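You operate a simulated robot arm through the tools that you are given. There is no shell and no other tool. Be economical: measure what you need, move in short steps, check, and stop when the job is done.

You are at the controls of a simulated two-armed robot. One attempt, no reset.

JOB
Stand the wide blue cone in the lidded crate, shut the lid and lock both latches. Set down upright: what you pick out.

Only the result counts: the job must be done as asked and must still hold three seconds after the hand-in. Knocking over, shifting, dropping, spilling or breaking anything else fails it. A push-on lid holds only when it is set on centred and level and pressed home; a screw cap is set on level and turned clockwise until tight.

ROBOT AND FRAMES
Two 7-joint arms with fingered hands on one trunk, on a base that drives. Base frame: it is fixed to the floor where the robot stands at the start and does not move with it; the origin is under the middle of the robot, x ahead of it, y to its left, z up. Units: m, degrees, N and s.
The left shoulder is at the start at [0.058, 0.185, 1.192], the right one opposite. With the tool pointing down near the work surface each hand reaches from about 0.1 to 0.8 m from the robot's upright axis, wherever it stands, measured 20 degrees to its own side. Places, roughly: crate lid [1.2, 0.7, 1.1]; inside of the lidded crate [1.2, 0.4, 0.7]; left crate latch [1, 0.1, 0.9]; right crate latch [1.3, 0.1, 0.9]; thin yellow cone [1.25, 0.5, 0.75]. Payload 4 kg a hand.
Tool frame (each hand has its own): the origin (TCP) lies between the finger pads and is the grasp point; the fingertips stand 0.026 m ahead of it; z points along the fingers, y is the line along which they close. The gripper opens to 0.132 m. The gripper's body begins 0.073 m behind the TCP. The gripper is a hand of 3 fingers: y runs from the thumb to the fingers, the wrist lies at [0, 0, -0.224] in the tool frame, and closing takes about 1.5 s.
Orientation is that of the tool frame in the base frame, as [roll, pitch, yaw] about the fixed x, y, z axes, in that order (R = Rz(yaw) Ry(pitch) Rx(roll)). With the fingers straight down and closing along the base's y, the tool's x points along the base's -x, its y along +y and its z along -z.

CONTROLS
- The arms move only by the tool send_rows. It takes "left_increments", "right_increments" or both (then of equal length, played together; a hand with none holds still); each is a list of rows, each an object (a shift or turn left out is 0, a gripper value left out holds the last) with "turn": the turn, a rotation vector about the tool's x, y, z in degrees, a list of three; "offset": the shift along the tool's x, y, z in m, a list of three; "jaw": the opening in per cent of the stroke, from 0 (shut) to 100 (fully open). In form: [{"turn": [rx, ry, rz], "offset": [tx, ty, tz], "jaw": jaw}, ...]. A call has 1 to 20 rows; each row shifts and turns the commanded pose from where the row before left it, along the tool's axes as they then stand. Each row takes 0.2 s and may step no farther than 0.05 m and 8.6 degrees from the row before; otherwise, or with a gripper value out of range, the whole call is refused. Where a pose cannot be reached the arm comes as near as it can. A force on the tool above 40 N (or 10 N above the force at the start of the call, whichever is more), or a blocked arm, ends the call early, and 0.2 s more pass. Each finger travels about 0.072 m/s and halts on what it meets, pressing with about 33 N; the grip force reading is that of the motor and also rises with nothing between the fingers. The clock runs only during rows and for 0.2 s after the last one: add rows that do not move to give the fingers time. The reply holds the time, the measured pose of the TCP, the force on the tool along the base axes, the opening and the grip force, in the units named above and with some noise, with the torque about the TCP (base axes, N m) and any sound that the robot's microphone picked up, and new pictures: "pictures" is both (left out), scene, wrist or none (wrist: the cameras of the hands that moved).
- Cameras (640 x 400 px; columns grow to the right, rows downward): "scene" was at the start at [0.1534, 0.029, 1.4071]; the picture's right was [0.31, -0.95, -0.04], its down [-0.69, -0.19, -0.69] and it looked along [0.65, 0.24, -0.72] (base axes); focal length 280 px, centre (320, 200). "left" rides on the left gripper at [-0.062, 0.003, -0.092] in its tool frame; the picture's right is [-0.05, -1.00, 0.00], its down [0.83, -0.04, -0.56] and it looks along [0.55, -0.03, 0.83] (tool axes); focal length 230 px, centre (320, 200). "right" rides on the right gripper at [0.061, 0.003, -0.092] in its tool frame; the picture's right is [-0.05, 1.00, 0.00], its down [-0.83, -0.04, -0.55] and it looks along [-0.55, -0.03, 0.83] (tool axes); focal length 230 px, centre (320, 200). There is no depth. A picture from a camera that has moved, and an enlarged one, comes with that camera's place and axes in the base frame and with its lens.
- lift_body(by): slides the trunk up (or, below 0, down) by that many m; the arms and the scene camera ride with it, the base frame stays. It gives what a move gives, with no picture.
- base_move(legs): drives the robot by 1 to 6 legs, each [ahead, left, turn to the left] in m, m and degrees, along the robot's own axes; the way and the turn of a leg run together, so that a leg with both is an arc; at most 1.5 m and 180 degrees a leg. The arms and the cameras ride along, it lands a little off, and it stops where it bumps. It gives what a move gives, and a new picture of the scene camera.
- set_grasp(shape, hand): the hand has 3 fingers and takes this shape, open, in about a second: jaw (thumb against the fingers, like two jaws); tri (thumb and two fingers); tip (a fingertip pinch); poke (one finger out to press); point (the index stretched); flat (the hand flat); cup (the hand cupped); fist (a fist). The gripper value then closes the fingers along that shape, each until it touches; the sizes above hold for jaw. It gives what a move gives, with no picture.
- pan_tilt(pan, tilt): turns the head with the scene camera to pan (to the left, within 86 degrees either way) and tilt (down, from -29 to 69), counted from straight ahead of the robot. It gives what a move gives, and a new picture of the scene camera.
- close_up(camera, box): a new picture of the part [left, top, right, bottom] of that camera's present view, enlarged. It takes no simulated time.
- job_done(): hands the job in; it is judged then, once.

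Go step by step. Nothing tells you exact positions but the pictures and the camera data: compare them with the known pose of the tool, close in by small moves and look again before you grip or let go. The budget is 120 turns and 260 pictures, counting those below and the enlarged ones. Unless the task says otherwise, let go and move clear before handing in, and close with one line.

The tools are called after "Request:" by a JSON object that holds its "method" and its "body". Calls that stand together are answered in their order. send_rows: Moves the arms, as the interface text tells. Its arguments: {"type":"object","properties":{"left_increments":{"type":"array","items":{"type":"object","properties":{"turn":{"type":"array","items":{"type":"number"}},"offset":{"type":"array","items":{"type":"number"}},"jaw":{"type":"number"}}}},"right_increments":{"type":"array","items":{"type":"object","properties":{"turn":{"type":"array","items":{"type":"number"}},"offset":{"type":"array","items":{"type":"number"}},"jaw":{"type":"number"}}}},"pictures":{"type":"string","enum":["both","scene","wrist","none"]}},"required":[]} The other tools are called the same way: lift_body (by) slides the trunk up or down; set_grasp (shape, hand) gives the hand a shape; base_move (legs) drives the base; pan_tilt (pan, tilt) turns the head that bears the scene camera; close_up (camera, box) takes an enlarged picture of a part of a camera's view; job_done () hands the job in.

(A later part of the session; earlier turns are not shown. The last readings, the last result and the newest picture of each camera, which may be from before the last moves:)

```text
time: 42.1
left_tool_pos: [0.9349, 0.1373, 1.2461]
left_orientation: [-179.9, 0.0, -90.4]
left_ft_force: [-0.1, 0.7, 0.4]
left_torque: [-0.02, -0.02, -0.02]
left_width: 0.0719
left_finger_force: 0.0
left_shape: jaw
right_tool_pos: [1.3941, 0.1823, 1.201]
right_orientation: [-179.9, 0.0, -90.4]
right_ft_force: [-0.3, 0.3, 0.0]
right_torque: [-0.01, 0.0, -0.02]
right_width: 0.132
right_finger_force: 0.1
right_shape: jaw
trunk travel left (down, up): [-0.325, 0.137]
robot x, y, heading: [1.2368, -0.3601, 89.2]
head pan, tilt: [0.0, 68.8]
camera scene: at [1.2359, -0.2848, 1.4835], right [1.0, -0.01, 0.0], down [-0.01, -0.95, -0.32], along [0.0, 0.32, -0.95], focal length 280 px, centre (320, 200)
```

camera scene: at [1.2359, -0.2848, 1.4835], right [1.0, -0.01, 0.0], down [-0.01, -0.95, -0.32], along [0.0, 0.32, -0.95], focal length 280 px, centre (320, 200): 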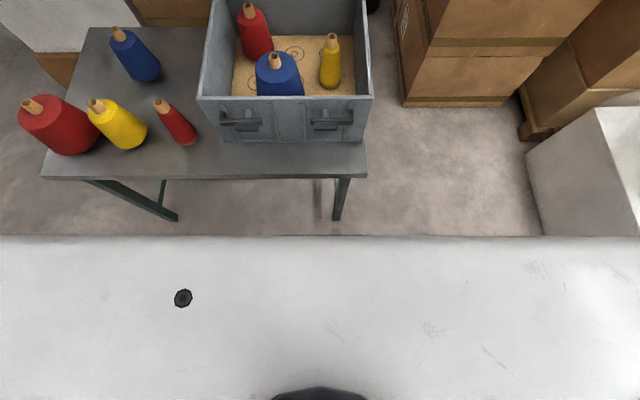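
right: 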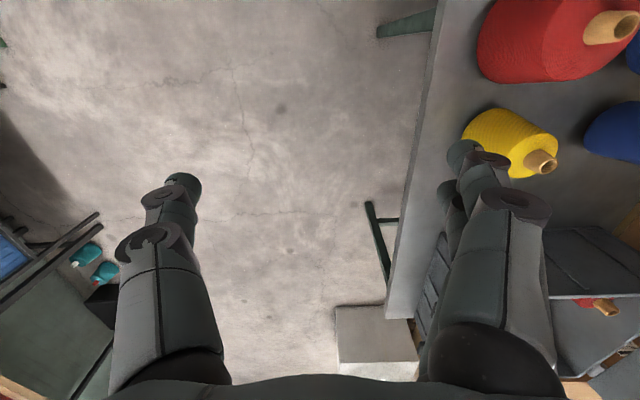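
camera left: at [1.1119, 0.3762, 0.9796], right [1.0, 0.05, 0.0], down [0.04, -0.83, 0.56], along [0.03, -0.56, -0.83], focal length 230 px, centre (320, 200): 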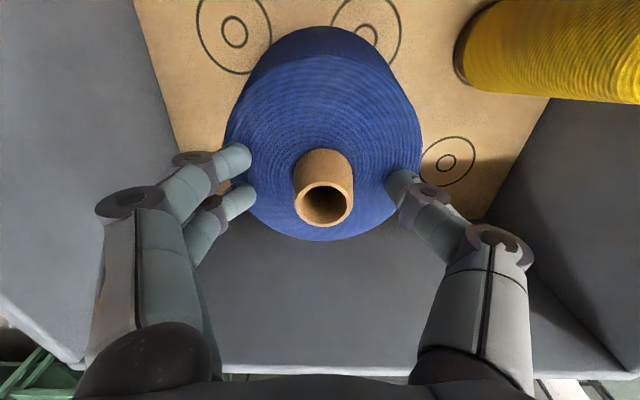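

There's about 0.42 m from the robot's axis to the table edge, and nothing of the base sticks out past 0.31 m. I'll go 8 cm closer and raise the trunk for the lid.

Request:
{"method": "base_move", "body": {"legs": [[0.08, 0, 0.6]]}}

Request:
{"method": "lift_body", "body": {"by": 0.1}}

Request:
{"method": "pan_tilt", "body": {"pan": 5, "tilt": 25}}

```text
time: 43.1
left_tool_pos: [0.9261, 0.2079, 1.2483]
left_orientation: [180.0, 0.1, -89.6]
left_ft_force: [0.7, -0.4, 0.2]
left_torque: [0.0, -0.02, -0.02]
left_width: 0.0721
left_finger_force: 0.1
left_shape: jaw
right_tool_pos: [1.3854, 0.261, 1.2018]
right_orientation: [-179.9, 0.2, -89.5]
right_ft_force: [0.4, 0.1, 0.0]
right_torque: [0.04, 0.01, -0.01]
right_width: 0.132
right_finger_force: 0.0
right_shape: jaw
trunk travel left (down, up): [-0.325, 0.137]
robot x, y, heading: [1.236, -0.2815, 90.4]
head pan, tilt: [0.0, 68.8]
camera scene: at [1.235, -0.2095, 1.4838], right [1.0, 0.01, 0.0], down [0.01, -0.95, -0.32], along [0.0, 0.32, -0.95], focal length 280 px, centre (320, 200)
```

scene: 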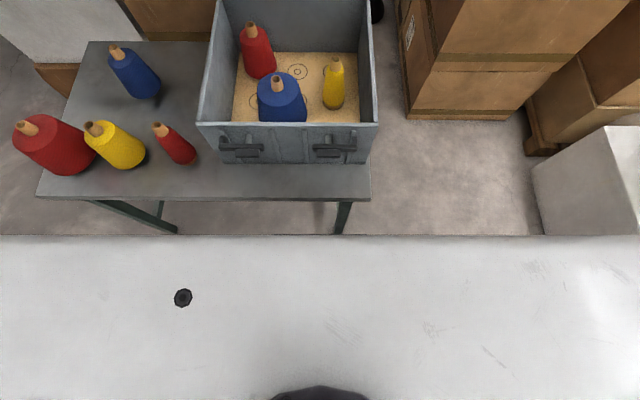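

```text
time: 44.5
left_tool_pos: [0.9272, 0.2113, 1.3456]
left_orientation: [180.0, -0.1, -89.4]
left_ft_force: [0.1, 0.9, 0.0]
left_torque: [-0.01, 0.02, 0.0]
left_width: 0.0719
left_finger_force: 0.1
left_shape: jaw
right_tool_pos: [1.3858, 0.2631, 1.3006]
right_orientation: [-179.9, 0.0, -89.6]
right_ft_force: [0.3, -0.1, 0.0]
right_torque: [0.02, 0.03, -0.02]
right_width: 0.132
right_finger_force: 0.1
right_shape: jaw
trunk travel left (down, up): [-0.425, 0.037]
robot x, y, heading: [1.2304, -0.2804, 90.0]
head pan, tilt: [0.0, 68.8]
```

```text
time: 45.6
left_tool_pos: [0.9276, 0.2099, 1.3469]
left_orientation: [179.9, 0.1, -89.5]
left_ft_force: [-0.2, -0.1, -0.5]
left_torque: [-0.02, 0.01, -0.01]
left_width: 0.0719
left_finger_force: 0.1
left_shape: jaw
right_tool_pos: [1.3856, 0.2623, 1.3005]
right_orientation: [-180.0, -0.1, -89.6]
right_ft_force: [0.1, 0.6, -0.3]
right_torque: [-0.04, 0.02, 0.03]
right_width: 0.1319
right_finger_force: 0.1
right_shape: jaw
trunk travel left (down, up): [-0.425, 0.037]
robot x, y, heading: [1.2338, -0.2829, 90.1]
head pan, tilt: [5.0, 25.0]
camera scene: at [1.2268, -0.1943, 1.6479], right [1.0, 0.09, 0.0], down [0.04, -0.43, -0.9], along [-0.09, 0.9, -0.43], focal length 280 px, centre (320, 200)
```

scene: 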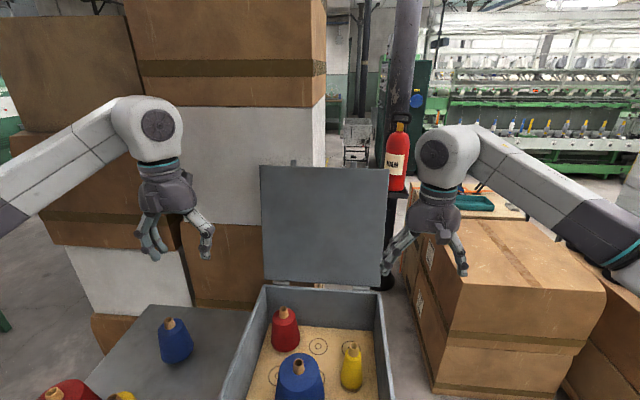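

The lid's top edge is now below eye level. I'll zoom in on it for any tab or handle.

Request:
{"method": "close_up", "body": {"camera": "scene", "box": [240, 140, 410, 300]}}

```text
2.50 times, centred on (325, 220) of scene
camera zoom: at [1.2268, -0.1943, 1.6479], right [1.0, 0.09, 0.0], down [0.04, -0.43, -0.9], along [-0.09, 0.9, -0.43], focal length 701 px, centre (308, 150)
```

zoom: 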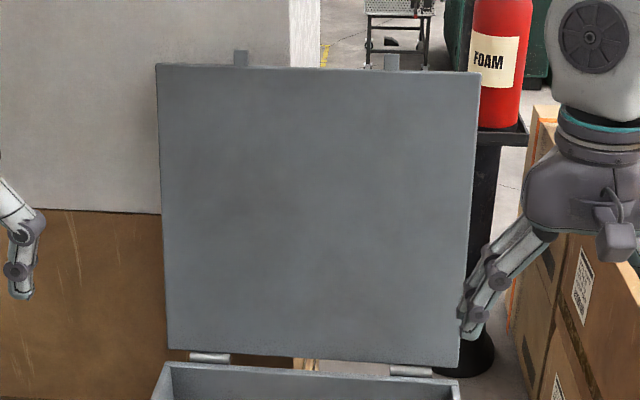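

The lid's top edge is at y ≈ 0.627, z ≈ 1.366, with two hasp tabs at x ≈ 1.06 and 1.25. I'll cage the edge at x ≈ 1.155 with the left fingers behind and the thumb in front. First I turn the hand and raise it.

Request:
{"method": "send_rows", "body": {"left_increments": [{"turn": [0, 0, 8.2], "offset": [0, 0, -0.012], "jaw": 100}, {"turn": [0, 0, 8.2], "offset": [0, 0, -0.012]}, {"turn": [0, 0, 8.2], "offset": [0, 0, -0.012]}, {"turn": [0, 0, 8.2], "offset": [0, 0, -0.012]}, {"turn": [0, 0, 8.2], "offset": [0, 0, -0.012]}, {"turn": [0, 0, 8.2], "offset": [0, 0, -0.012]}, {"turn": [0, 0, 8.2], "offset": [0, 0, -0.012]}, {"turn": [0, 0, 8.2], "offset": [0, 0, -0.012]}, {"turn": [0, 0, 8.2], "offset": [0, 0, -0.012]}, {"turn": [0, 0, 8.2], "offset": [0, 0, -0.012]}, {"turn": [0, 0, 8.0], "offset": [0, 0, -0.012]}, {}], "pictures": "scene"}}

```text
time: 48.2
left_tool_pos: [0.929, 0.2111, 1.4787]
left_orientation: [-179.9, 0.1, -179.5]
left_ft_force: [-0.6, 0.0, 0.0]
left_torque: [0.04, 0.0, -0.01]
left_width: 0.1321
left_finger_force: 0.0
left_shape: jaw
right_tool_pos: [1.3856, 0.2633, 1.3014]
right_orientation: [180.0, 0.1, -89.7]
right_ft_force: [0.2, -0.2, -0.1]
right_torque: [0.0, -0.02, 0.01]
right_width: 0.1318
right_finger_force: 0.1
right_shape: jaw
trunk travel left (down, up): [-0.425, 0.037]
robot x, y, heading: [1.2309, -0.2825, 90.3]
head pan, tilt: [5.0, 25.0]
camera scene: at [1.2266, -0.1939, 1.6479], right [1.0, 0.09, 0.0], down [0.04, -0.42, -0.9], along [-0.09, 0.9, -0.43], focal length 280 px, centre (320, 200)
```

scene: 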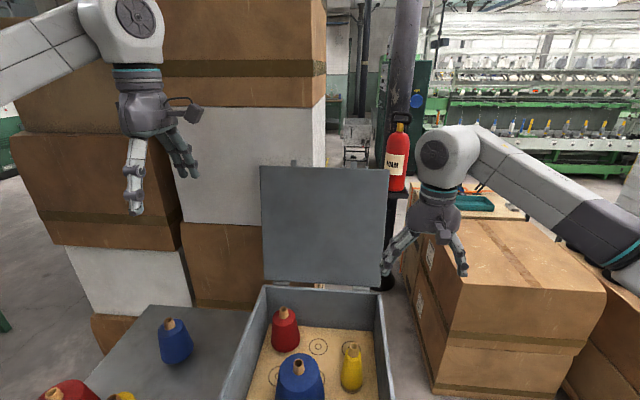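

The turn worked. Now I'll move over toward the lid's edge and tilt the fingers forward.

Request:
{"method": "send_rows", "body": {"left_increments": [{"offset": [-0.0283, 0.0363, 0]}, {"offset": [-0.0283, 0.0363, 0]}, {"offset": [-0.0283, 0.0363, 0]}, {"offset": [-0.0283, 0.0363, 0]}, {"offset": [-0.0283, 0.0363, 0]}, {"offset": [-0.0283, 0.0363, 0]}, {"offset": [-0.0283, 0.0363, 0]}, {"offset": [-0.0283, 0.0363, 0]}, {"turn": [-8.3, 0, 0]}, {"turn": [-8.3, 0, 0]}, {"turn": [-8.3, 0, 0]}, {}]}}

```text
time: 50.8
left_tool_pos: [1.1048, 0.3763, 1.4549]
left_orientation: [155.1, 0.1, -179.4]
left_ft_force: [-0.1, -0.1, 0.2]
left_torque: [0.01, 0.04, -0.05]
left_width: 0.1319
left_finger_force: 0.0
left_shape: jaw
left hand out of reach, approached as far as the arm can: row 5, 6, 7, 8
right_tool_pos: [1.3843, 0.2635, 1.2998]
right_orientation: [180.0, 0.0, -89.5]
right_ft_force: [-0.8, 0.1, 0.2]
right_torque: [-0.01, -0.02, -0.02]
right_width: 0.1319
right_finger_force: 0.0
right_shape: jaw
trunk travel left (down, up): [-0.425, 0.037]
robot x, y, heading: [1.2331, -0.2835, 90.2]
head pan, tilt: [5.0, 25.0]
camera scene: at [1.2261, -0.1934, 1.6479], right [1.0, 0.09, 0.0], down [0.04, -0.43, -0.9], along [-0.08, 0.9, -0.43], focal length 280 px, centre (320, 200)
camera left: at [1.1674, 0.3412, 1.5399], right [0.06, -0.91, -0.42], down [-0.83, -0.28, 0.48], along [-0.56, 0.32, -0.77], focal length 230 px, centre (320, 200)
```

scene: 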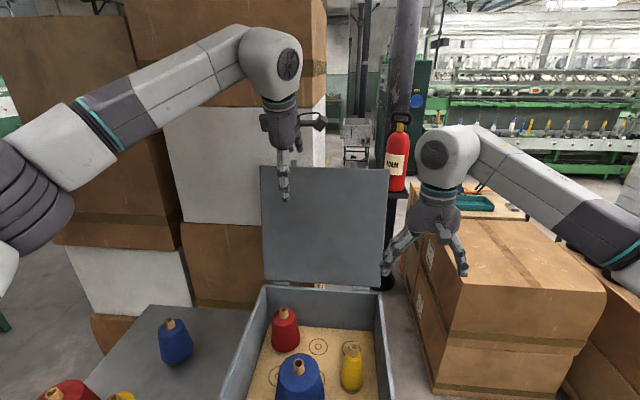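
left: 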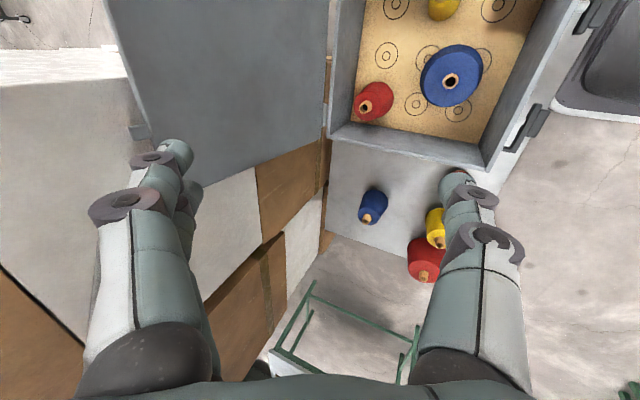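

The hand is out of reach there, so I need to get closer. I'll look at the gap between base and table in the wrist view.

Request:
{"method": "close_up", "body": {"camera": "left", "box": [440, 0, 640, 200]}}

Request:
{"method": "close_up", "body": {"camera": "right", "box": [0, 0, 640, 400]}}

```text
2.00 times, centred on (540, 100) of left
camera zoom: at [1.1674, 0.3412, 1.5399], right [0.06, -0.91, -0.42], down [-0.83, -0.28, 0.48], along [-0.56, 0.32, -0.77], focal length 460 px, centre (-120, 400)
```

zoom: 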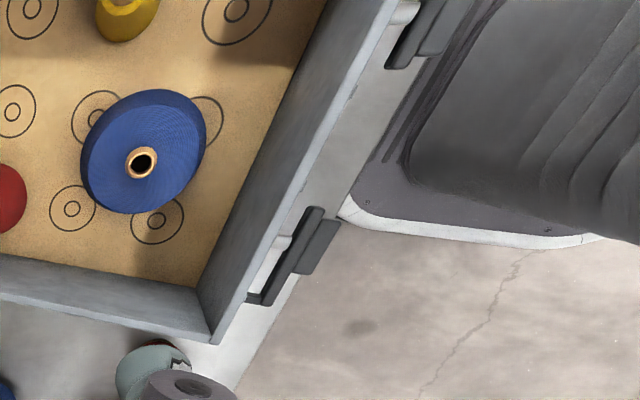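

```text
1.00 times, centred on (320, 200) of right (not enlarged: the box is as wide or as high as the picture)
camera zoom: at [1.3823, 0.2024, 1.3923], right [-1.0, 0.04, 0.0], down [0.04, 0.83, 0.56], along [0.03, 0.55, -0.83], focal length 230 px, centre (320, 200)
```

zoom: 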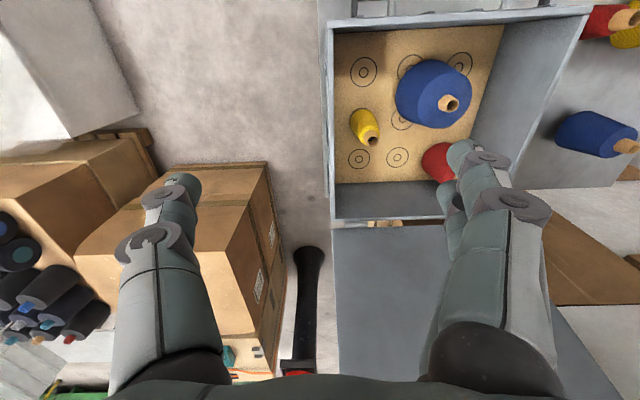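

I need to know whether the base can go nearer without touching the table. I'll turn the right hand so its camera looks across at the base and table leg.

Request:
{"method": "send_rows", "body": {"right_increments": [{"turn": [0, 0, -8.2]}, {"turn": [0, 0, -8.2], "offset": [0, 0, -0.02]}, {"turn": [0, 0, -8.2]}, {"turn": [0, 0, -8.2]}, {"turn": [0, 0, -8.2]}, {"turn": [0, 0, -8.2]}, {"turn": [0, 0, -8.2]}, {"turn": [0, 0, -8.2]}, {"turn": [0, 0, -8.2]}, {"turn": [0, 0, -8.2]}, {"turn": [0, 0, -8.0]}, {"offset": [0.03, 0.035, 0]}, {"offset": [0.03, 0.035, 0]}, {"offset": [0.03, 0.035, 0.01]}, {"offset": [0.03, 0.035, 0.02]}, {"offset": [0.03, 0.03, 0.02]}, {"offset": [0.03, 0.03, 0.02]}, {"offset": [0.03, 0.03, 0.02]}, {"offset": [0.03, 0.03, 0.02]}, {}], "pictures": "wrist"}}

```text
refused: row 15 steps farther than a row can; nothing moved
```

Request:
{"method": "send_rows", "body": {"right_increments": [{"turn": [0, 0, -8.2]}, {"turn": [0, 0, -8.2], "offset": [0, 0, -0.02]}, {"turn": [0, 0, -8.2]}, {"turn": [0, 0, -8.2]}, {"turn": [0, 0, -8.2]}, {"turn": [0, 0, -8.2]}, {"turn": [0, 0, -8.2]}, {"turn": [0, 0, -8.2]}, {"turn": [0, 0, -8.2]}, {"turn": [0, 0, -8.2]}, {"turn": [0, 0, -8.0]}, {"offset": [0.03, 0.03, 0]}, {"offset": [0.03, 0.03, 0]}, {"offset": [0.03, 0.03, 0.01]}, {"offset": [0.03, 0.03, 0.02]}, {"offset": [0.03, 0.03, 0.02]}, {"offset": [0.03, 0.03, 0.02]}, {"offset": [0.03, 0.03, 0.02]}, {"offset": [0.03, 0.03, 0.02]}, {}], "pictures": "wrist"}}

```text
time: 55.0
left_tool_pos: [1.105, 0.3759, 1.4543]
left_orientation: [155.2, -0.1, -179.5]
left_ft_force: [0.0, 0.3, -0.1]
left_torque: [-0.02, -0.03, -0.03]
left_width: 0.1318
left_finger_force: 0.0
left_shape: jaw
right_tool_pos: [1.6272, 0.0238, 1.2113]
right_orientation: [-180.0, 0.0, 0.4]
right_ft_force: [-0.4, -0.5, -0.2]
right_torque: [0.02, -0.01, 0.02]
right_width: 0.1319
right_finger_force: 0.0
right_shape: jaw
trunk travel left (down, up): [-0.425, 0.037]
robot x, y, heading: [1.2319, -0.2831, 90.3]
head pan, tilt: [5.0, 25.0]
camera right: at [1.6892, 0.0219, 1.3024], right [-0.04, -1.0, 0.0], down [-0.83, 0.04, 0.56], along [-0.56, 0.02, -0.83], focal length 230 px, centre (320, 200)
```

right: 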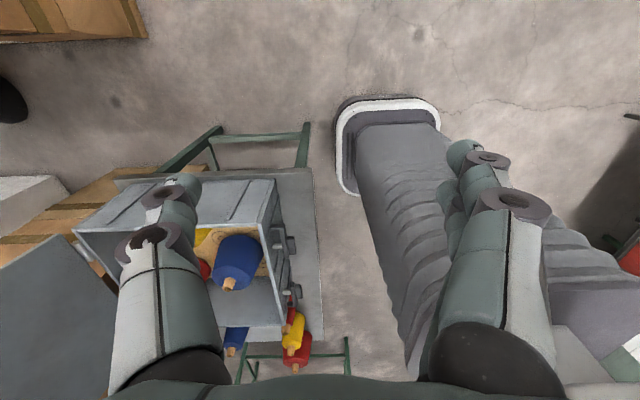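

Now the gap is clear. The base front is at y ≈ -0.06 and the table leg is at y ≈ 0.10, so 9 cm more is safe.

Request:
{"method": "base_move", "body": {"legs": [[0.09, 0, 0]]}}

Request:
{"method": "close_up", "body": {"camera": "right", "box": [200, 60, 520, 260]}}

```text
time: 56.2
left_tool_pos: [1.1045, 0.4743, 1.4474]
left_orientation: [155.7, -0.2, -179.4]
left_ft_force: [-0.2, 0.9, 0.3]
left_torque: [-0.07, 0.02, 0.0]
left_width: 0.1321
left_finger_force: 0.0
left_shape: jaw
right_tool_pos: [1.6264, 0.1175, 1.2081]
right_orientation: [179.6, 0.1, 0.6]
right_ft_force: [0.6, 0.2, 0.6]
right_torque: [-0.05, 0.0, 0.03]
right_width: 0.1319
right_finger_force: 0.0
right_shape: jaw
trunk travel left (down, up): [-0.425, 0.037]
robot x, y, heading: [1.2304, -0.1892, 90.4]
head pan, tilt: [5.0, 25.0]
stopped in leg 1: the robot was blocked; the commanded pose is now the measured one
camera scene: at [1.2258, -0.0958, 1.6471], right [1.0, 0.09, 0.0], down [0.04, -0.43, -0.9], along [-0.09, 0.9, -0.43], focal length 280 px, centre (320, 200)
```

scene: 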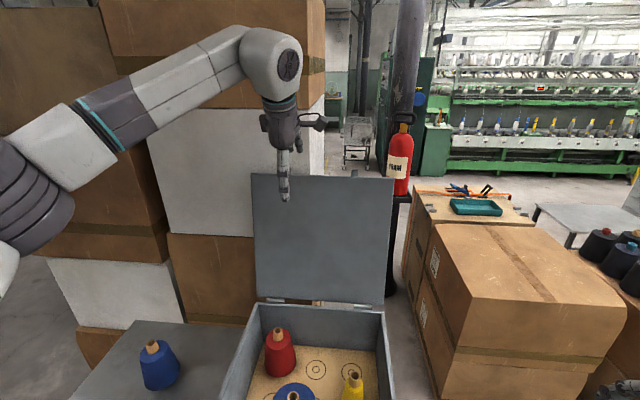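

```text
2.00 times, centred on (360, 160) of right
camera zoom: at [1.6882, 0.1171, 1.2998], right [-0.04, -1.0, 0.01], down [-0.83, 0.04, 0.56], along [-0.56, 0.02, -0.83], focal length 460 px, centre (240, 280)
```

zoom: 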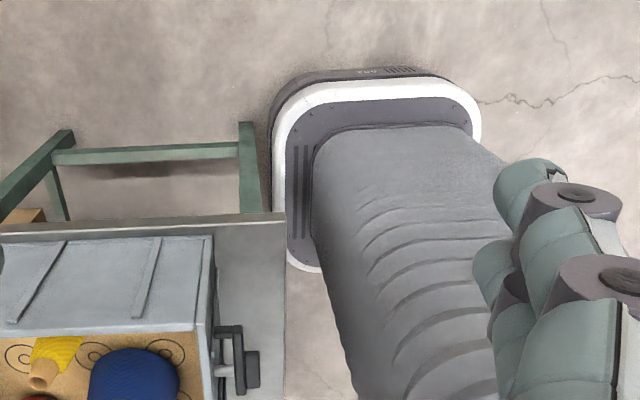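

The base touched something right at the end of that leg. I'll back off 1.5 cm at once and check that nothing on the table moved.

Request:
{"method": "base_move", "body": {"legs": [[-0.015, 0, 0]]}}

Request:
{"method": "close_up", "body": {"camera": "right", "box": [0, 60, 320, 400]}}

```text
time: 57.0
left_tool_pos: [1.1026, 0.455, 1.4497]
left_orientation: [155.6, -0.1, -179.4]
left_ft_force: [-0.4, 1.1, 0.5]
left_torque: [-0.01, 0.0, 0.01]
left_width: 0.1318
left_finger_force: 0.1
left_shape: jaw
right_tool_pos: [1.6271, 0.1006, 1.2087]
right_orientation: [179.8, -0.1, 0.5]
right_ft_force: [-0.6, 0.7, -0.6]
right_torque: [-0.06, 0.0, 0.01]
right_width: 0.1317
right_finger_force: 0.0
right_shape: jaw
trunk travel left (down, up): [-0.425, 0.037]
robot x, y, heading: [1.2347, -0.2083, 90.2]
head pan, tilt: [5.0, 25.0]
camera scene: at [1.2255, -0.1143, 1.6473], right [1.0, 0.09, 0.0], down [0.04, -0.43, -0.9], along [-0.09, 0.9, -0.43], focal length 280 px, centre (320, 200)
```

scene: 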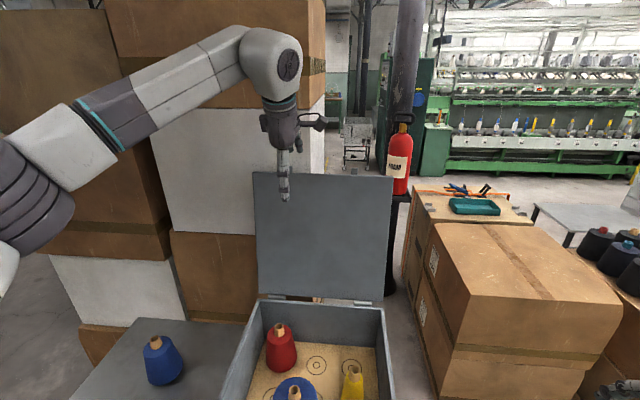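

```text
1.18 times, centred on (160, 230) of right
camera zoom: at [1.6882, 0.0993, 1.3007], right [-0.04, -1.0, 0.01], down [-0.83, 0.04, 0.56], along [-0.56, 0.02, -0.83], focal length 271 px, centre (508, 165)
```

zoom: 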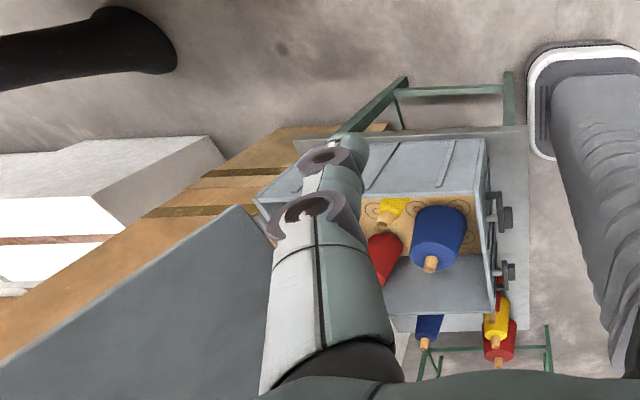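

Nothing moved and the base is clear again. I'll bring the left hand to the approach point above the lid edge.

Request:
{"method": "send_rows", "body": {"left_increments": [{"offset": [-0.0125, 0.025, 0.008]}, {"offset": [-0.0125, 0.025, 0.008]}, {"offset": [-0.0125, 0.025, 0.009]}, {"offset": [-0.0125, 0.025, 0.01]}, {}]}}

```text
time: 58.2
left_tool_pos: [1.1432, 0.5335, 1.4609]
left_orientation: [155.2, 0.0, -179.3]
left_ft_force: [0.5, 0.5, 0.1]
left_torque: [-0.02, 0.0, -0.02]
left_width: 0.1319
left_finger_force: 0.1
left_shape: jaw
left hand out of reach, approached as far as the arm can: row 4
right_tool_pos: [1.6252, 0.0956, 1.2115]
right_orientation: [180.0, 0.0, 0.5]
right_ft_force: [-0.2, 0.4, 0.2]
right_torque: [0.0, -0.04, 0.0]
right_width: 0.132
right_finger_force: 0.1
right_shape: jaw
trunk travel left (down, up): [-0.425, 0.037]
robot x, y, heading: [1.2338, -0.2074, 90.6]
head pan, tilt: [5.0, 25.0]
camera scene: at [1.2237, -0.1219, 1.6479], right [1.0, 0.09, 0.0], down [0.04, -0.43, -0.9], along [-0.09, 0.9, -0.43], focal length 280 px, centre (320, 200)
camera left: at [1.2052, 0.4992, 1.5459], right [0.06, -0.91, -0.42], down [-0.83, -0.28, 0.49], along [-0.56, 0.32, -0.77], focal length 230 px, centre (320, 200)
```

scene: 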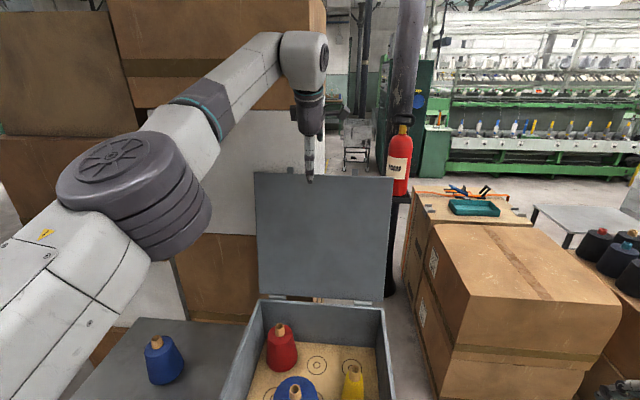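
left: 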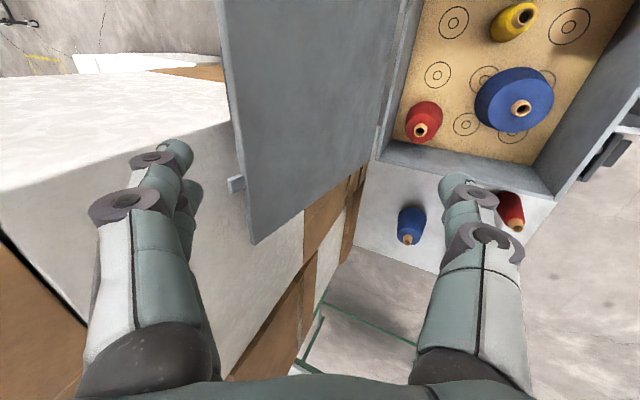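

The wrist view shows the lid edge between the fingers (behind it) and the thumb (in front). I'll slide down along the tool axis and look again.

Request:
{"method": "send_rows", "body": {"left_increments": [{"offset": [0, 0, 0.025]}, {"offset": [0, 0, 0.025]}, {"offset": [0, 0, 0.025]}, {"offset": [0, 0, 0.025]}, {}]}}

```text
time: 59.4
left_tool_pos: [1.15, 0.5586, 1.3941]
left_orientation: [155.3, 0.0, -179.4]
left_ft_force: [0.4, -0.2, -0.2]
left_torque: [-0.01, -0.01, 0.01]
left_width: 0.1317
left_finger_force: 0.1
left_shape: jaw
left hand out of reach, approached as far as the arm can: row 2, 3
right_tool_pos: [1.6259, 0.0949, 1.2114]
right_orientation: [179.9, 0.1, 0.5]
right_ft_force: [0.3, -0.6, 0.6]
right_torque: [0.03, 0.0, -0.02]
right_width: 0.1319
right_finger_force: 0.0
right_shape: jaw
trunk travel left (down, up): [-0.425, 0.037]
robot x, y, heading: [1.2327, -0.2135, 90.3]
head pan, tilt: [5.0, 25.0]
camera scene: at [1.2257, -0.1233, 1.648], right [1.0, 0.09, 0.0], down [0.04, -0.42, -0.9], along [-0.09, 0.9, -0.43], focal length 280 px, centre (320, 200)
camera left: at [1.2129, 0.5242, 1.4784], right [0.06, -0.91, -0.42], down [-0.83, -0.28, 0.49], along [-0.56, 0.32, -0.77], focal length 230 px, centre (320, 200)
```

scene: 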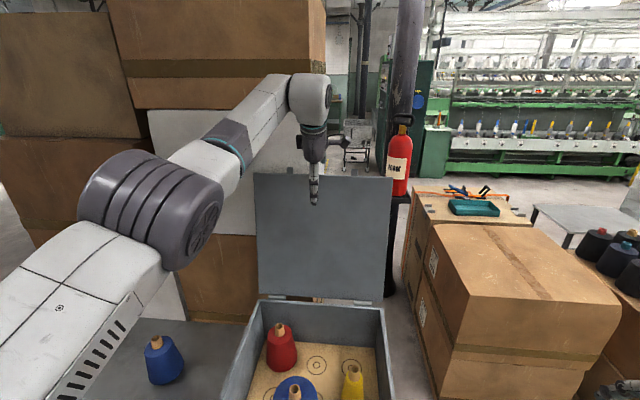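
left: 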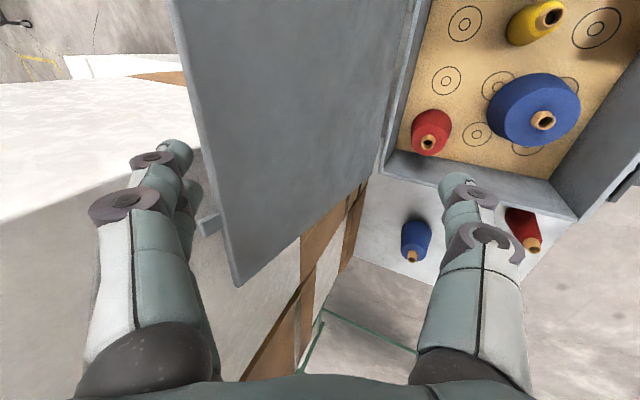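

Triangulating with both cameras puts the lid's top edge further back (y ≈ 0.70, z ≈ 1.34, x 0.93–1.37). That is out of reach from here. I'll close it from the table's short end instead, fingers pointing along +x on the lid's side edge. First I back away and return the hand to neutral.

Request:
{"method": "base_move", "body": {"legs": [[-0.25, 0, 0]]}}

Request:
{"method": "send_rows", "body": {"left_increments": [{"turn": [8.2, 0, 0], "offset": [0, -0.03, 0]}, {"turn": [8.2, 0, 0], "offset": [0, -0.03, 0]}, {"turn": [8.2, 0, 0], "offset": [0, -0.03, 0]}, {"turn": [0, 0, -8.2], "offset": [0, 0, 0]}, {"turn": [0, 0, -8.2]}, {"turn": [0, 0, -8.2]}, {"turn": [0, 0, -8.2]}, {"turn": [0, 0, -8.2]}, {"turn": [0, 0, -8.2]}, {"turn": [0, 0, -8.2]}, {"turn": [0, 0, -8.2]}, {"turn": [0, 0, -8.2]}, {"turn": [0, 0, -8.2]}, {"turn": [0, 0, -8.0]}, {"offset": [0.04, 0.02, 0]}, {"offset": [0.04, 0.02, 0]}, {"offset": [0.03, 0.02, 0]}], "pictures": "none"}}

```text
time: 61.2
left_tool_pos: [1.1567, 0.3172, 1.3922]
left_orientation: [155.4, -0.1, -179.8]
left_ft_force: [-1.2, 0.4, 0.1]
left_torque: [0.0, 0.03, 0.01]
left_width: 0.1321
left_finger_force: 0.1
left_shape: jaw
right_tool_pos: [1.6294, -0.15, 1.2104]
right_orientation: [179.9, 0.1, 0.1]
right_ft_force: [0.1, -0.4, 0.5]
right_torque: [-0.03, -0.01, 0.02]
right_width: 0.1317
right_finger_force: 0.0
right_shape: jaw
trunk travel left (down, up): [-0.425, 0.037]
robot x, y, heading: [1.2326, -0.4526, 90.3]
head pan, tilt: [5.0, 25.0]
camera scene: at [1.2273, -0.3643, 1.6477], right [1.0, 0.09, 0.0], down [0.04, -0.43, -0.9], along [-0.08, 0.9, -0.43], focal length 280 px, centre (320, 200)
```

scene: 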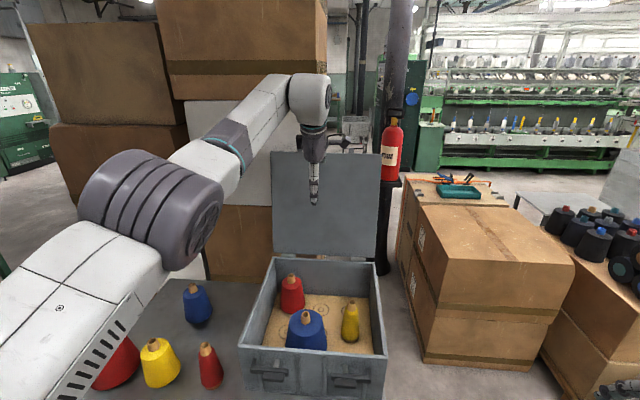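

```text
time: 64.8
left_tool_pos: [1.1398, 0.2252, 1.3822]
left_orientation: [-178.5, 2.5, -88.0]
left_ft_force: [0.4, -0.2, -0.1]
left_torque: [0.0, 0.03, 0.02]
left_width: 0.1319
left_finger_force: 0.2
left_shape: jaw
left hand out of reach, approached as far as the arm can: row 2, 15, 16, 17
right_tool_pos: [1.6278, -0.1518, 1.2109]
right_orientation: [180.0, 0.0, 0.1]
right_ft_force: [-1.1, 0.3, -0.1]
right_torque: [0.02, -0.04, -0.02]
right_width: 0.1319
right_finger_force: 0.1
right_shape: jaw
trunk travel left (down, up): [-0.425, 0.037]
robot x, y, heading: [1.2334, -0.4554, 90.2]
head pan, tilt: [5.0, 25.0]
```

The left arm didn't follow the last rows. I'll try bringing it left and lower, back toward its earlier comfortable pose.

Request:
{"method": "send_rows", "body": {"left_increments": [{"offset": [0, 0.03, 0.03]}, {"offset": [0, 0.03, 0.03]}, {"offset": [0, 0.03, 0.03]}, {"offset": [0.02, 0.03, 0.01]}, {"offset": [0.02, 0.03, 0]}, {"offset": [0.03, 0.03, 0]}], "pictures": "scene"}}

```text
time: 66.2
left_tool_pos: [0.9551, 0.1181, 1.2646]
left_orientation: [180.0, 0.2, -89.9]
left_ft_force: [-0.2, -0.7, -0.3]
left_torque: [-0.01, -0.05, -0.02]
left_width: 0.1322
left_finger_force: 0.1
left_shape: jaw
right_tool_pos: [1.6278, -0.1533, 1.2112]
right_orientation: [-180.0, 0.0, 0.2]
right_ft_force: [-0.5, -0.2, -0.2]
right_torque: [0.0, -0.06, 0.01]
right_width: 0.1318
right_finger_force: 0.1
right_shape: jaw
trunk travel left (down, up): [-0.425, 0.037]
robot x, y, heading: [1.236, -0.4572, 90.1]
head pan, tilt: [5.0, 25.0]
camera scene: at [1.2251, -0.3693, 1.6481], right [1.0, 0.09, 0.0], down [0.04, -0.42, -0.9], along [-0.08, 0.9, -0.43], focal length 280 px, centre (320, 200)
```

scene: 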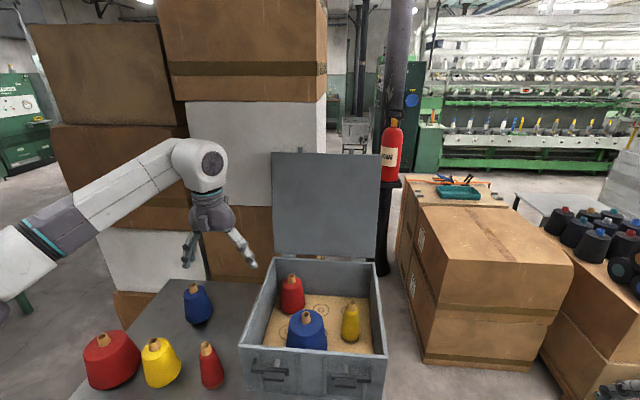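

The arm is back in neutral. I'll drive back along the side to the table's short end, turn to face it, and look left for room.

Request:
{"method": "base_move", "body": {"legs": [[0, 1.25, 0], [0, 0, -90]]}}

Request:
{"method": "pan_tilt", "body": {"pan": 45, "tilt": 35}}

```text
time: 76.1
left_tool_pos: [0.5754, -0.1487, 1.2639]
left_orientation: [-180.0, 0.1, -177.5]
left_ft_force: [-0.8, -1.6, -0.1]
left_torque: [0.02, -0.01, 0.02]
left_width: 0.1319
left_finger_force: 0.1
left_shape: jaw
right_tool_pos: [0.3302, -0.8319, 1.211]
right_orientation: [-180.0, 0.1, -87.7]
right_ft_force: [0.1, 0.3, 0.2]
right_torque: [0.02, 0.06, 0.0]
right_width: 0.1318
right_finger_force: 0.1
right_shape: jaw
trunk travel left (down, up): [-0.425, 0.037]
robot x, y, heading: [0.0161, -0.4446, 2.4]
head pan, tilt: [5.0, 25.0]
camera scene: at [0.0985, -0.435, 1.648], right [0.13, -0.99, 0.0], down [-0.42, -0.05, -0.9], along [0.9, 0.12, -0.43], focal length 280 px, centre (320, 200)
```

scene: 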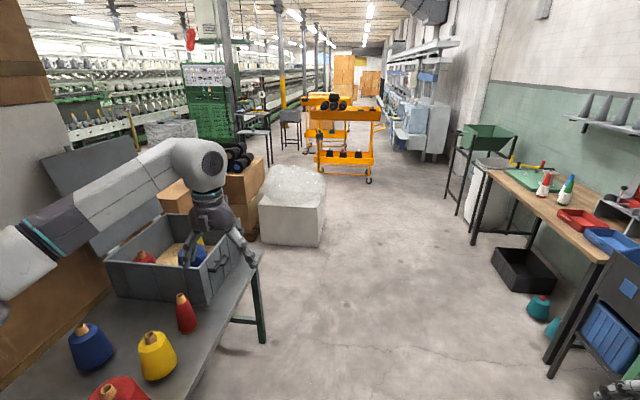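

```text
time: 77.2
left_tool_pos: [0.576, -0.1493, 1.2647]
left_orientation: [-180.0, 0.1, -177.5]
left_ft_force: [0.3, 0.2, -0.7]
left_torque: [0.03, 0.01, 0.01]
left_width: 0.132
left_finger_force: 0.1
left_shape: jaw
right_tool_pos: [0.3313, -0.8318, 1.2109]
right_orientation: [-180.0, 0.1, -87.6]
right_ft_force: [-0.5, 0.7, 0.9]
right_torque: [0.02, 0.0, -0.02]
right_width: 0.1318
right_finger_force: 0.1
right_shape: jaw
trunk travel left (down, up): [-0.425, 0.037]
robot x, y, heading: [0.0126, -0.4497, 2.1]
head pan, tilt: [45.0, 35.0]
camera scene: at [0.0668, -0.3822, 1.6324], right [0.73, -0.68, 0.0], down [-0.39, -0.42, -0.82], along [0.55, 0.6, -0.58], focal length 280 px, centre (320, 200)
```

scene: 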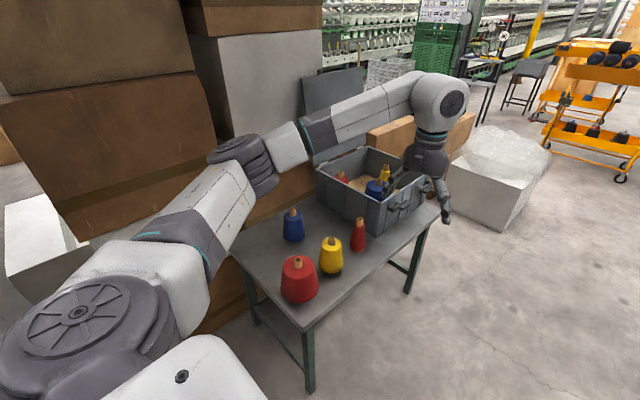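

Boxes stand close along the table's left, so I'll straighten the left arm forward here in free space, fingers pointing +x, before sliding left. That keeps the elbow in.

Request:
{"method": "send_rows", "body": {"left_increments": [{"turn": [0, -8.2, 0], "offset": [-0.025, 0, 0.004]}, {"turn": [0, -8.2, 0], "offset": [-0.024, 0, 0.007]}, {"turn": [0, -8.2, 0], "offset": [-0.023, 0, 0.0105]}, {"turn": [0, -8.2, 0], "offset": [-0.021, 0, 0.0136]}, {"turn": [0, -8.2, 0], "offset": [-0.019, 0, 0.0164]}, {"turn": [0, -8.2, 0], "offset": [-0.0164, 0, 0.019]}, {"turn": [0, -8.2, 0], "offset": [-0.0136, 0, 0.021]}, {"turn": [0, -8.2, 0], "offset": [-0.01, 0, 0.023]}, {"turn": [0, -8.2, 0], "offset": [-0.007, 0, 0.024]}, {"turn": [0, -8.2, 0], "offset": [-0.0035, 0, 0.025]}, {"turn": [0, -8, 0], "offset": [0, 0, 0.025]}, {}]}}

```text
time: 79.8
left_tool_pos: [0.8417, -0.1653, 1.2689]
left_orientation: [171.0, 87.3, 169.0]
left_ft_force: [0.4, -0.1, -0.4]
left_torque: [-0.01, -0.01, -0.03]
left_width: 0.1322
left_finger_force: 0.0
left_shape: jaw
left hand out of reach, approached as far as the arm can: row 10, 11
right_tool_pos: [0.3298, -0.8297, 1.2116]
right_orientation: [-179.9, 0.1, -87.5]
right_ft_force: [0.1, -0.2, -0.2]
right_torque: [0.0, -0.02, 0.04]
right_width: 0.1319
right_finger_force: 0.1
right_shape: jaw
trunk travel left (down, up): [-0.425, 0.037]
robot x, y, heading: [0.0123, -0.4497, 2.4]
head pan, tilt: [45.0, 35.0]
camera scene: at [0.066, -0.3795, 1.6323], right [0.74, -0.68, 0.0], down [-0.39, -0.42, -0.82], along [0.55, 0.6, -0.58], focal length 280 px, centre (320, 200)
camera left: at [0.7526, -0.1586, 1.3336], right [-0.04, -1.0, 0.04], down [-0.59, -0.02, -0.81], along [0.81, -0.06, -0.59], focal length 230 px, centre (320, 200)
```

scene: 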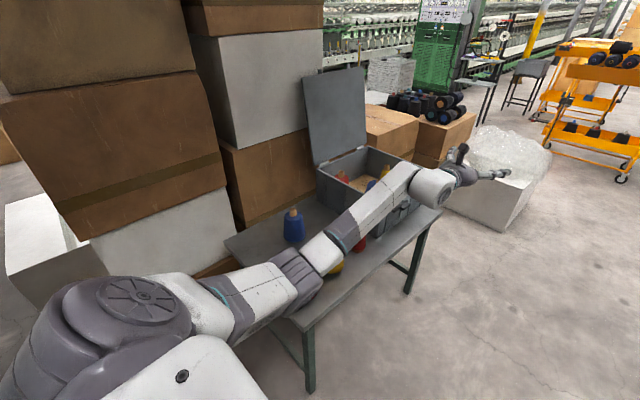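
left: 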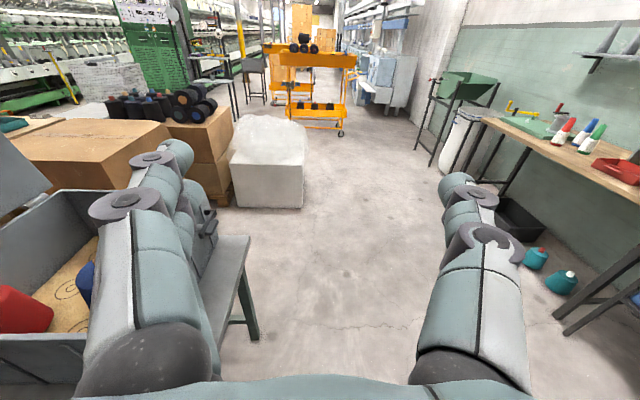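

The stretched-arm pose works and keeps the elbow in. I'll draw the hand back 6 cm, slide the base left to y ≈ 0.2 with the arm high over the cones, and re-check the view.

Request:
{"method": "send_rows", "body": {"left_increments": [{"offset": [0, 0, -0.03]}, {"offset": [0, 0, -0.03]}], "pictures": "none"}}

Request:
{"method": "base_move", "body": {"legs": [[0, 0.35, -2.4]]}}

```text
time: 80.4
left_tool_pos: [0.7822, -0.1641, 1.2729]
left_orientation: [171.0, 87.5, 168.8]
left_ft_force: [-0.1, 0.2, 0.0]
left_torque: [0.01, -0.01, 0.01]
left_width: 0.1319
left_finger_force: 0.1
left_shape: jaw
right_tool_pos: [0.3285, -0.8312, 1.2121]
right_orientation: [-179.9, -0.1, -87.6]
right_ft_force: [-0.3, 1.3, 0.7]
right_torque: [0.01, 0.0, -0.01]
right_width: 0.1317
right_finger_force: 0.1
right_shape: jaw
trunk travel left (down, up): [-0.425, 0.037]
robot x, y, heading: [0.0094, -0.4519, 2.1]
head pan, tilt: [45.0, 35.0]
```

```text
time: 82.6
left_tool_pos: [0.786, 0.1476, 1.2718]
left_orientation: [168.3, 87.4, 164.1]
left_ft_force: [-0.1, -0.3, 0.0]
left_torque: [-0.01, -0.01, -0.02]
left_width: 0.1319
left_finger_force: 0.0
left_shape: jaw
right_tool_pos: [0.3092, -0.5002, 1.21]
right_orientation: [180.0, 0.3, -89.6]
right_ft_force: [-0.6, 0.1, 0.2]
right_torque: [0.0, 0.04, 0.03]
right_width: 0.1319
right_finger_force: 0.0
right_shape: jaw
trunk travel left (down, up): [-0.425, 0.037]
robot x, y, heading: [0.0038, -0.105, 0.5]
head pan, tilt: [45.0, 35.0]
camera scene: at [0.0609, -0.0421, 1.6324], right [0.71, -0.7, 0.0], down [-0.41, -0.41, -0.82], along [0.57, 0.58, -0.58], focal length 280 px, centre (320, 200)
```

scene: 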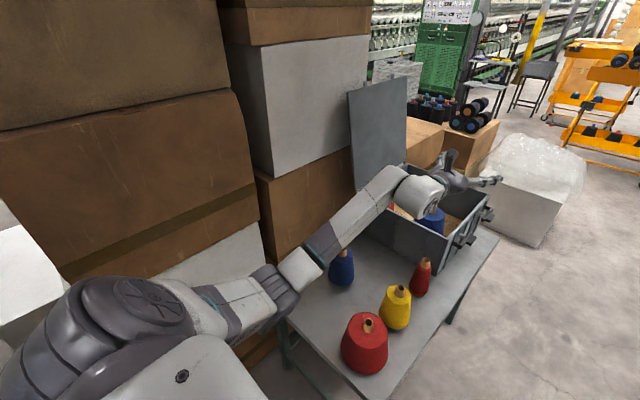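

Triangulated: the box faces are at y ≈ 0.775, and the lid's near top corner is at [0.93, 0.69, 1.35] with the hinge near y 0.60, z 0.92. That leaves about 11 cm behind the lid, so I can continue left.

Request:
{"method": "base_move", "body": {"legs": [[0, 0.3, -0.5]]}}

Request:
{"method": "lift_body", "body": {"by": -0.1}}

Request:
{"method": "pan_tilt", "body": {"pan": 20, "tilt": 30}}

Request:
{"method": "close_up", "body": {"camera": "left", "box": [0, 0, 640, 400]}}

```text
time: 84.6
left_tool_pos: [0.7886, 0.4283, 1.2727]
left_orientation: [168.7, 87.4, 163.6]
left_ft_force: [0.4, -0.6, 0.3]
left_torque: [0.0, 0.01, -0.01]
left_width: 0.1317
left_finger_force: 0.0
left_shape: jaw
right_tool_pos: [0.3032, -0.214, 1.2105]
right_orientation: [-180.0, 0.2, -90.4]
right_ft_force: [0.7, 0.1, -0.5]
right_torque: [0.0, 0.0, -0.02]
right_width: 0.1321
right_finger_force: 0.1
right_shape: jaw
trunk travel left (down, up): [-0.425, 0.037]
robot x, y, heading: [0.0071, 0.1842, -0.4]
head pan, tilt: [45.0, 35.0]
camera scene: at [0.0623, 0.2485, 1.6324], right [0.7, -0.71, 0.0], down [-0.41, -0.4, -0.82], along [0.58, 0.57, -0.58], focal length 280 px, centre (320, 200)
```

scene: 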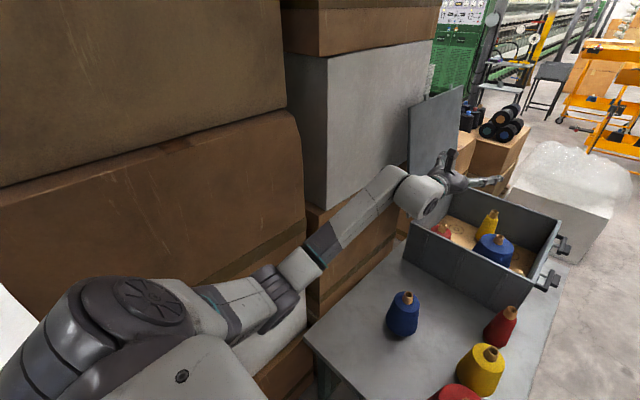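

```text
time: 86.0
left_tool_pos: [0.7897, 0.4296, 1.1733]
left_orientation: [171.0, 87.5, 165.9]
left_ft_force: [0.5, 0.5, 0.0]
left_torque: [-0.01, 0.02, 0.01]
left_width: 0.132
left_finger_force: 0.0
left_shape: jaw
right_tool_pos: [0.304, -0.2122, 1.1115]
right_orientation: [179.9, 0.0, -90.5]
right_ft_force: [-0.3, 0.0, -0.1]
right_torque: [-0.01, 0.0, -0.02]
right_width: 0.1319
right_finger_force: 0.1
right_shape: jaw
trunk travel left (down, up): [-0.325, 0.137]
robot x, y, heading: [0.0055, 0.185, -0.6]
head pan, tilt: [45.0, 35.0]
```

```text
time: 86.8
left_tool_pos: [0.7898, 0.4295, 1.1721]
left_orientation: [170.4, 87.4, 165.3]
left_ft_force: [-0.1, 0.1, 0.7]
left_torque: [-0.01, -0.04, 0.06]
left_width: 0.1322
left_finger_force: 0.0
left_shape: jaw
right_tool_pos: [0.3031, -0.2129, 1.1101]
right_orientation: [-180.0, 0.1, -90.5]
right_ft_force: [-0.2, -0.6, 0.4]
right_torque: [0.02, -0.02, 0.0]
right_width: 0.132
right_finger_force: 0.1
right_shape: jaw
trunk travel left (down, up): [-0.325, 0.137]
robot x, y, heading: [0.0077, 0.1882, -0.7]
head pan, tilt: [20.0, 30.0]
camera scene: at [0.1108, 0.219, 1.5334], right [0.33, -0.94, -0.02], down [-0.51, -0.17, -0.84], along [0.79, 0.29, -0.54], focal length 280 px, centre (320, 200)
```

scene: 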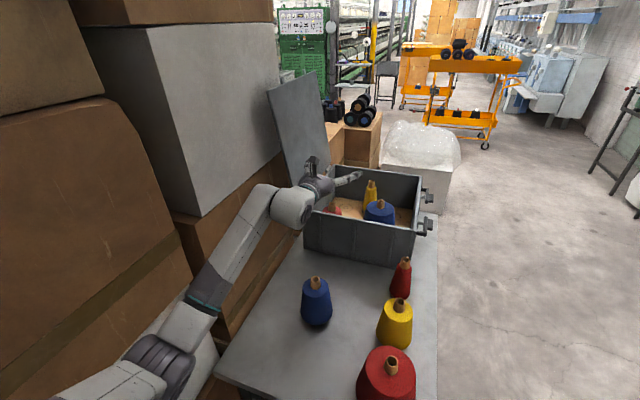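

```text
1.00 times, centred on (320, 200) of left (not enlarged: the box is as wide or as high as the picture)
camera zoom: at [0.7011, 0.4403, 1.2375], right [-0.09, -1.0, 0.04], down [-0.59, 0.02, -0.81], along [0.8, -0.1, -0.59], focal length 230 px, centre (320, 200)
```

zoom: 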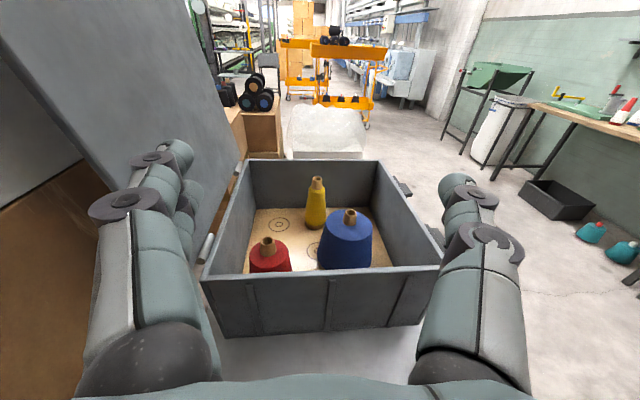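

The lid's near edge is where I computed it. I'll drive 8 cm ahead, keeping fingertips short of the lid, then move the hand left so fingers and thumb straddle the lid's edge line.

Request:
{"method": "base_move", "body": {"legs": [[0.08, 0, 0.7]]}}

Request:
{"method": "send_rows", "body": {"left_increments": [{"turn": [-5, 0, 0], "offset": [0, 0.035, -0.005]}, {"offset": [0, 0.035, -0.005]}, {"offset": [0, 0.035, 0]}, {"offset": [0, 0.035, 0]}, {"offset": [0, 0.03, 0]}, {"offset": [0, 0.03, 0]}, {}]}}

```text
time: 87.9
left_tool_pos: [0.8618, 0.4372, 1.1736]
left_orientation: [169.7, 87.6, 165.2]
left_ft_force: [-0.3, -0.1, 1.2]
left_torque: [0.03, 0.01, 0.0]
left_width: 0.1319
left_finger_force: 0.1
left_shape: jaw
right_tool_pos: [0.3835, -0.2093, 1.111]
right_orientation: [-179.9, 0.0, -89.8]
right_ft_force: [-0.2, 0.8, -1.1]
right_torque: [0.02, 0.02, 0.02]
right_width: 0.1319
right_finger_force: 0.0
right_shape: jaw
trunk travel left (down, up): [-0.325, 0.137]
robot x, y, heading: [0.0798, 0.1861, 0.3]
head pan, tilt: [20.0, 30.0]
camera scene: at [0.186, 0.2196, 1.5337], right [0.34, -0.94, -0.02], down [-0.51, -0.17, -0.84], along [0.79, 0.3, -0.54], focal length 280 px, centre (320, 200)
```

scene: 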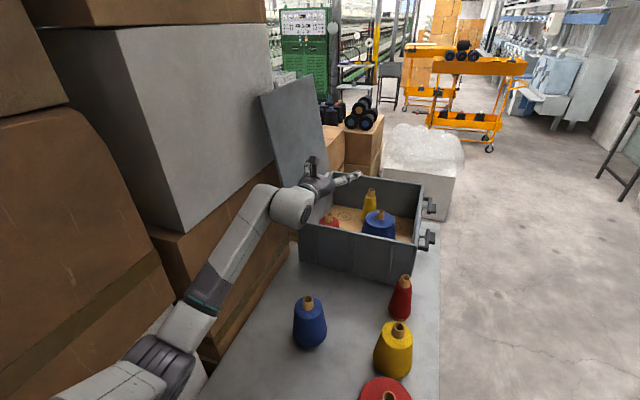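

```text
time: 89.5
left_tool_pos: [0.8556, 0.6352, 1.1775]
left_orientation: [163.6, 87.5, 164.1]
left_ft_force: [-1.0, 0.1, -0.7]
left_torque: [-0.01, 0.01, -0.01]
left_width: 0.132
left_finger_force: 0.1
left_shape: jaw
right_tool_pos: [0.3864, -0.2117, 1.1099]
right_orientation: [180.0, 0.2, -89.7]
right_ft_force: [0.0, -0.1, 0.0]
right_torque: [0.02, -0.01, 0.01]
right_width: 0.1317
right_finger_force: 0.0
right_shape: jaw
trunk travel left (down, up): [-0.325, 0.137]
robot x, y, heading: [0.0841, 0.1887, 0.1]
head pan, tilt: [20.0, 30.0]
camera scene: at [0.1873, 0.217, 1.5335], right [0.34, -0.94, -0.02], down [-0.51, -0.17, -0.84], along [0.79, 0.3, -0.54], focal length 280 px, centre (320, 200)
camera left: at [0.7674, 0.6365, 1.2423], right [0.01, -1.0, 0.04], down [-0.59, -0.04, -0.81], along [0.81, -0.02, -0.59], focal length 230 px, centre (320, 200)
```

scene: 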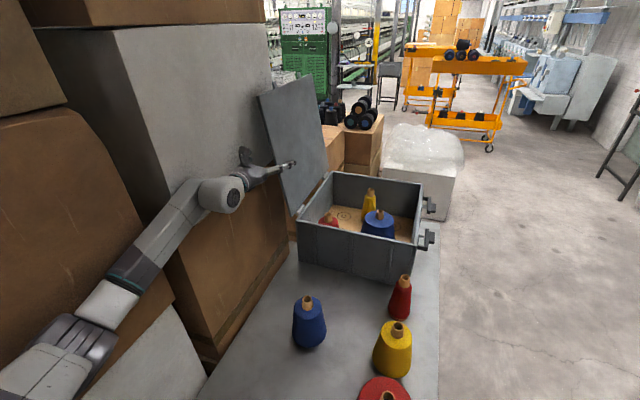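
left: 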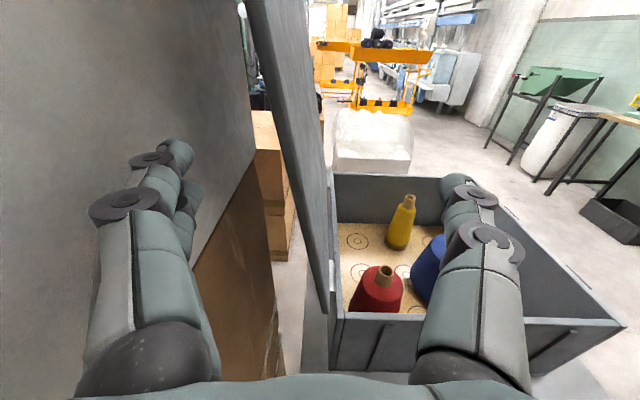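

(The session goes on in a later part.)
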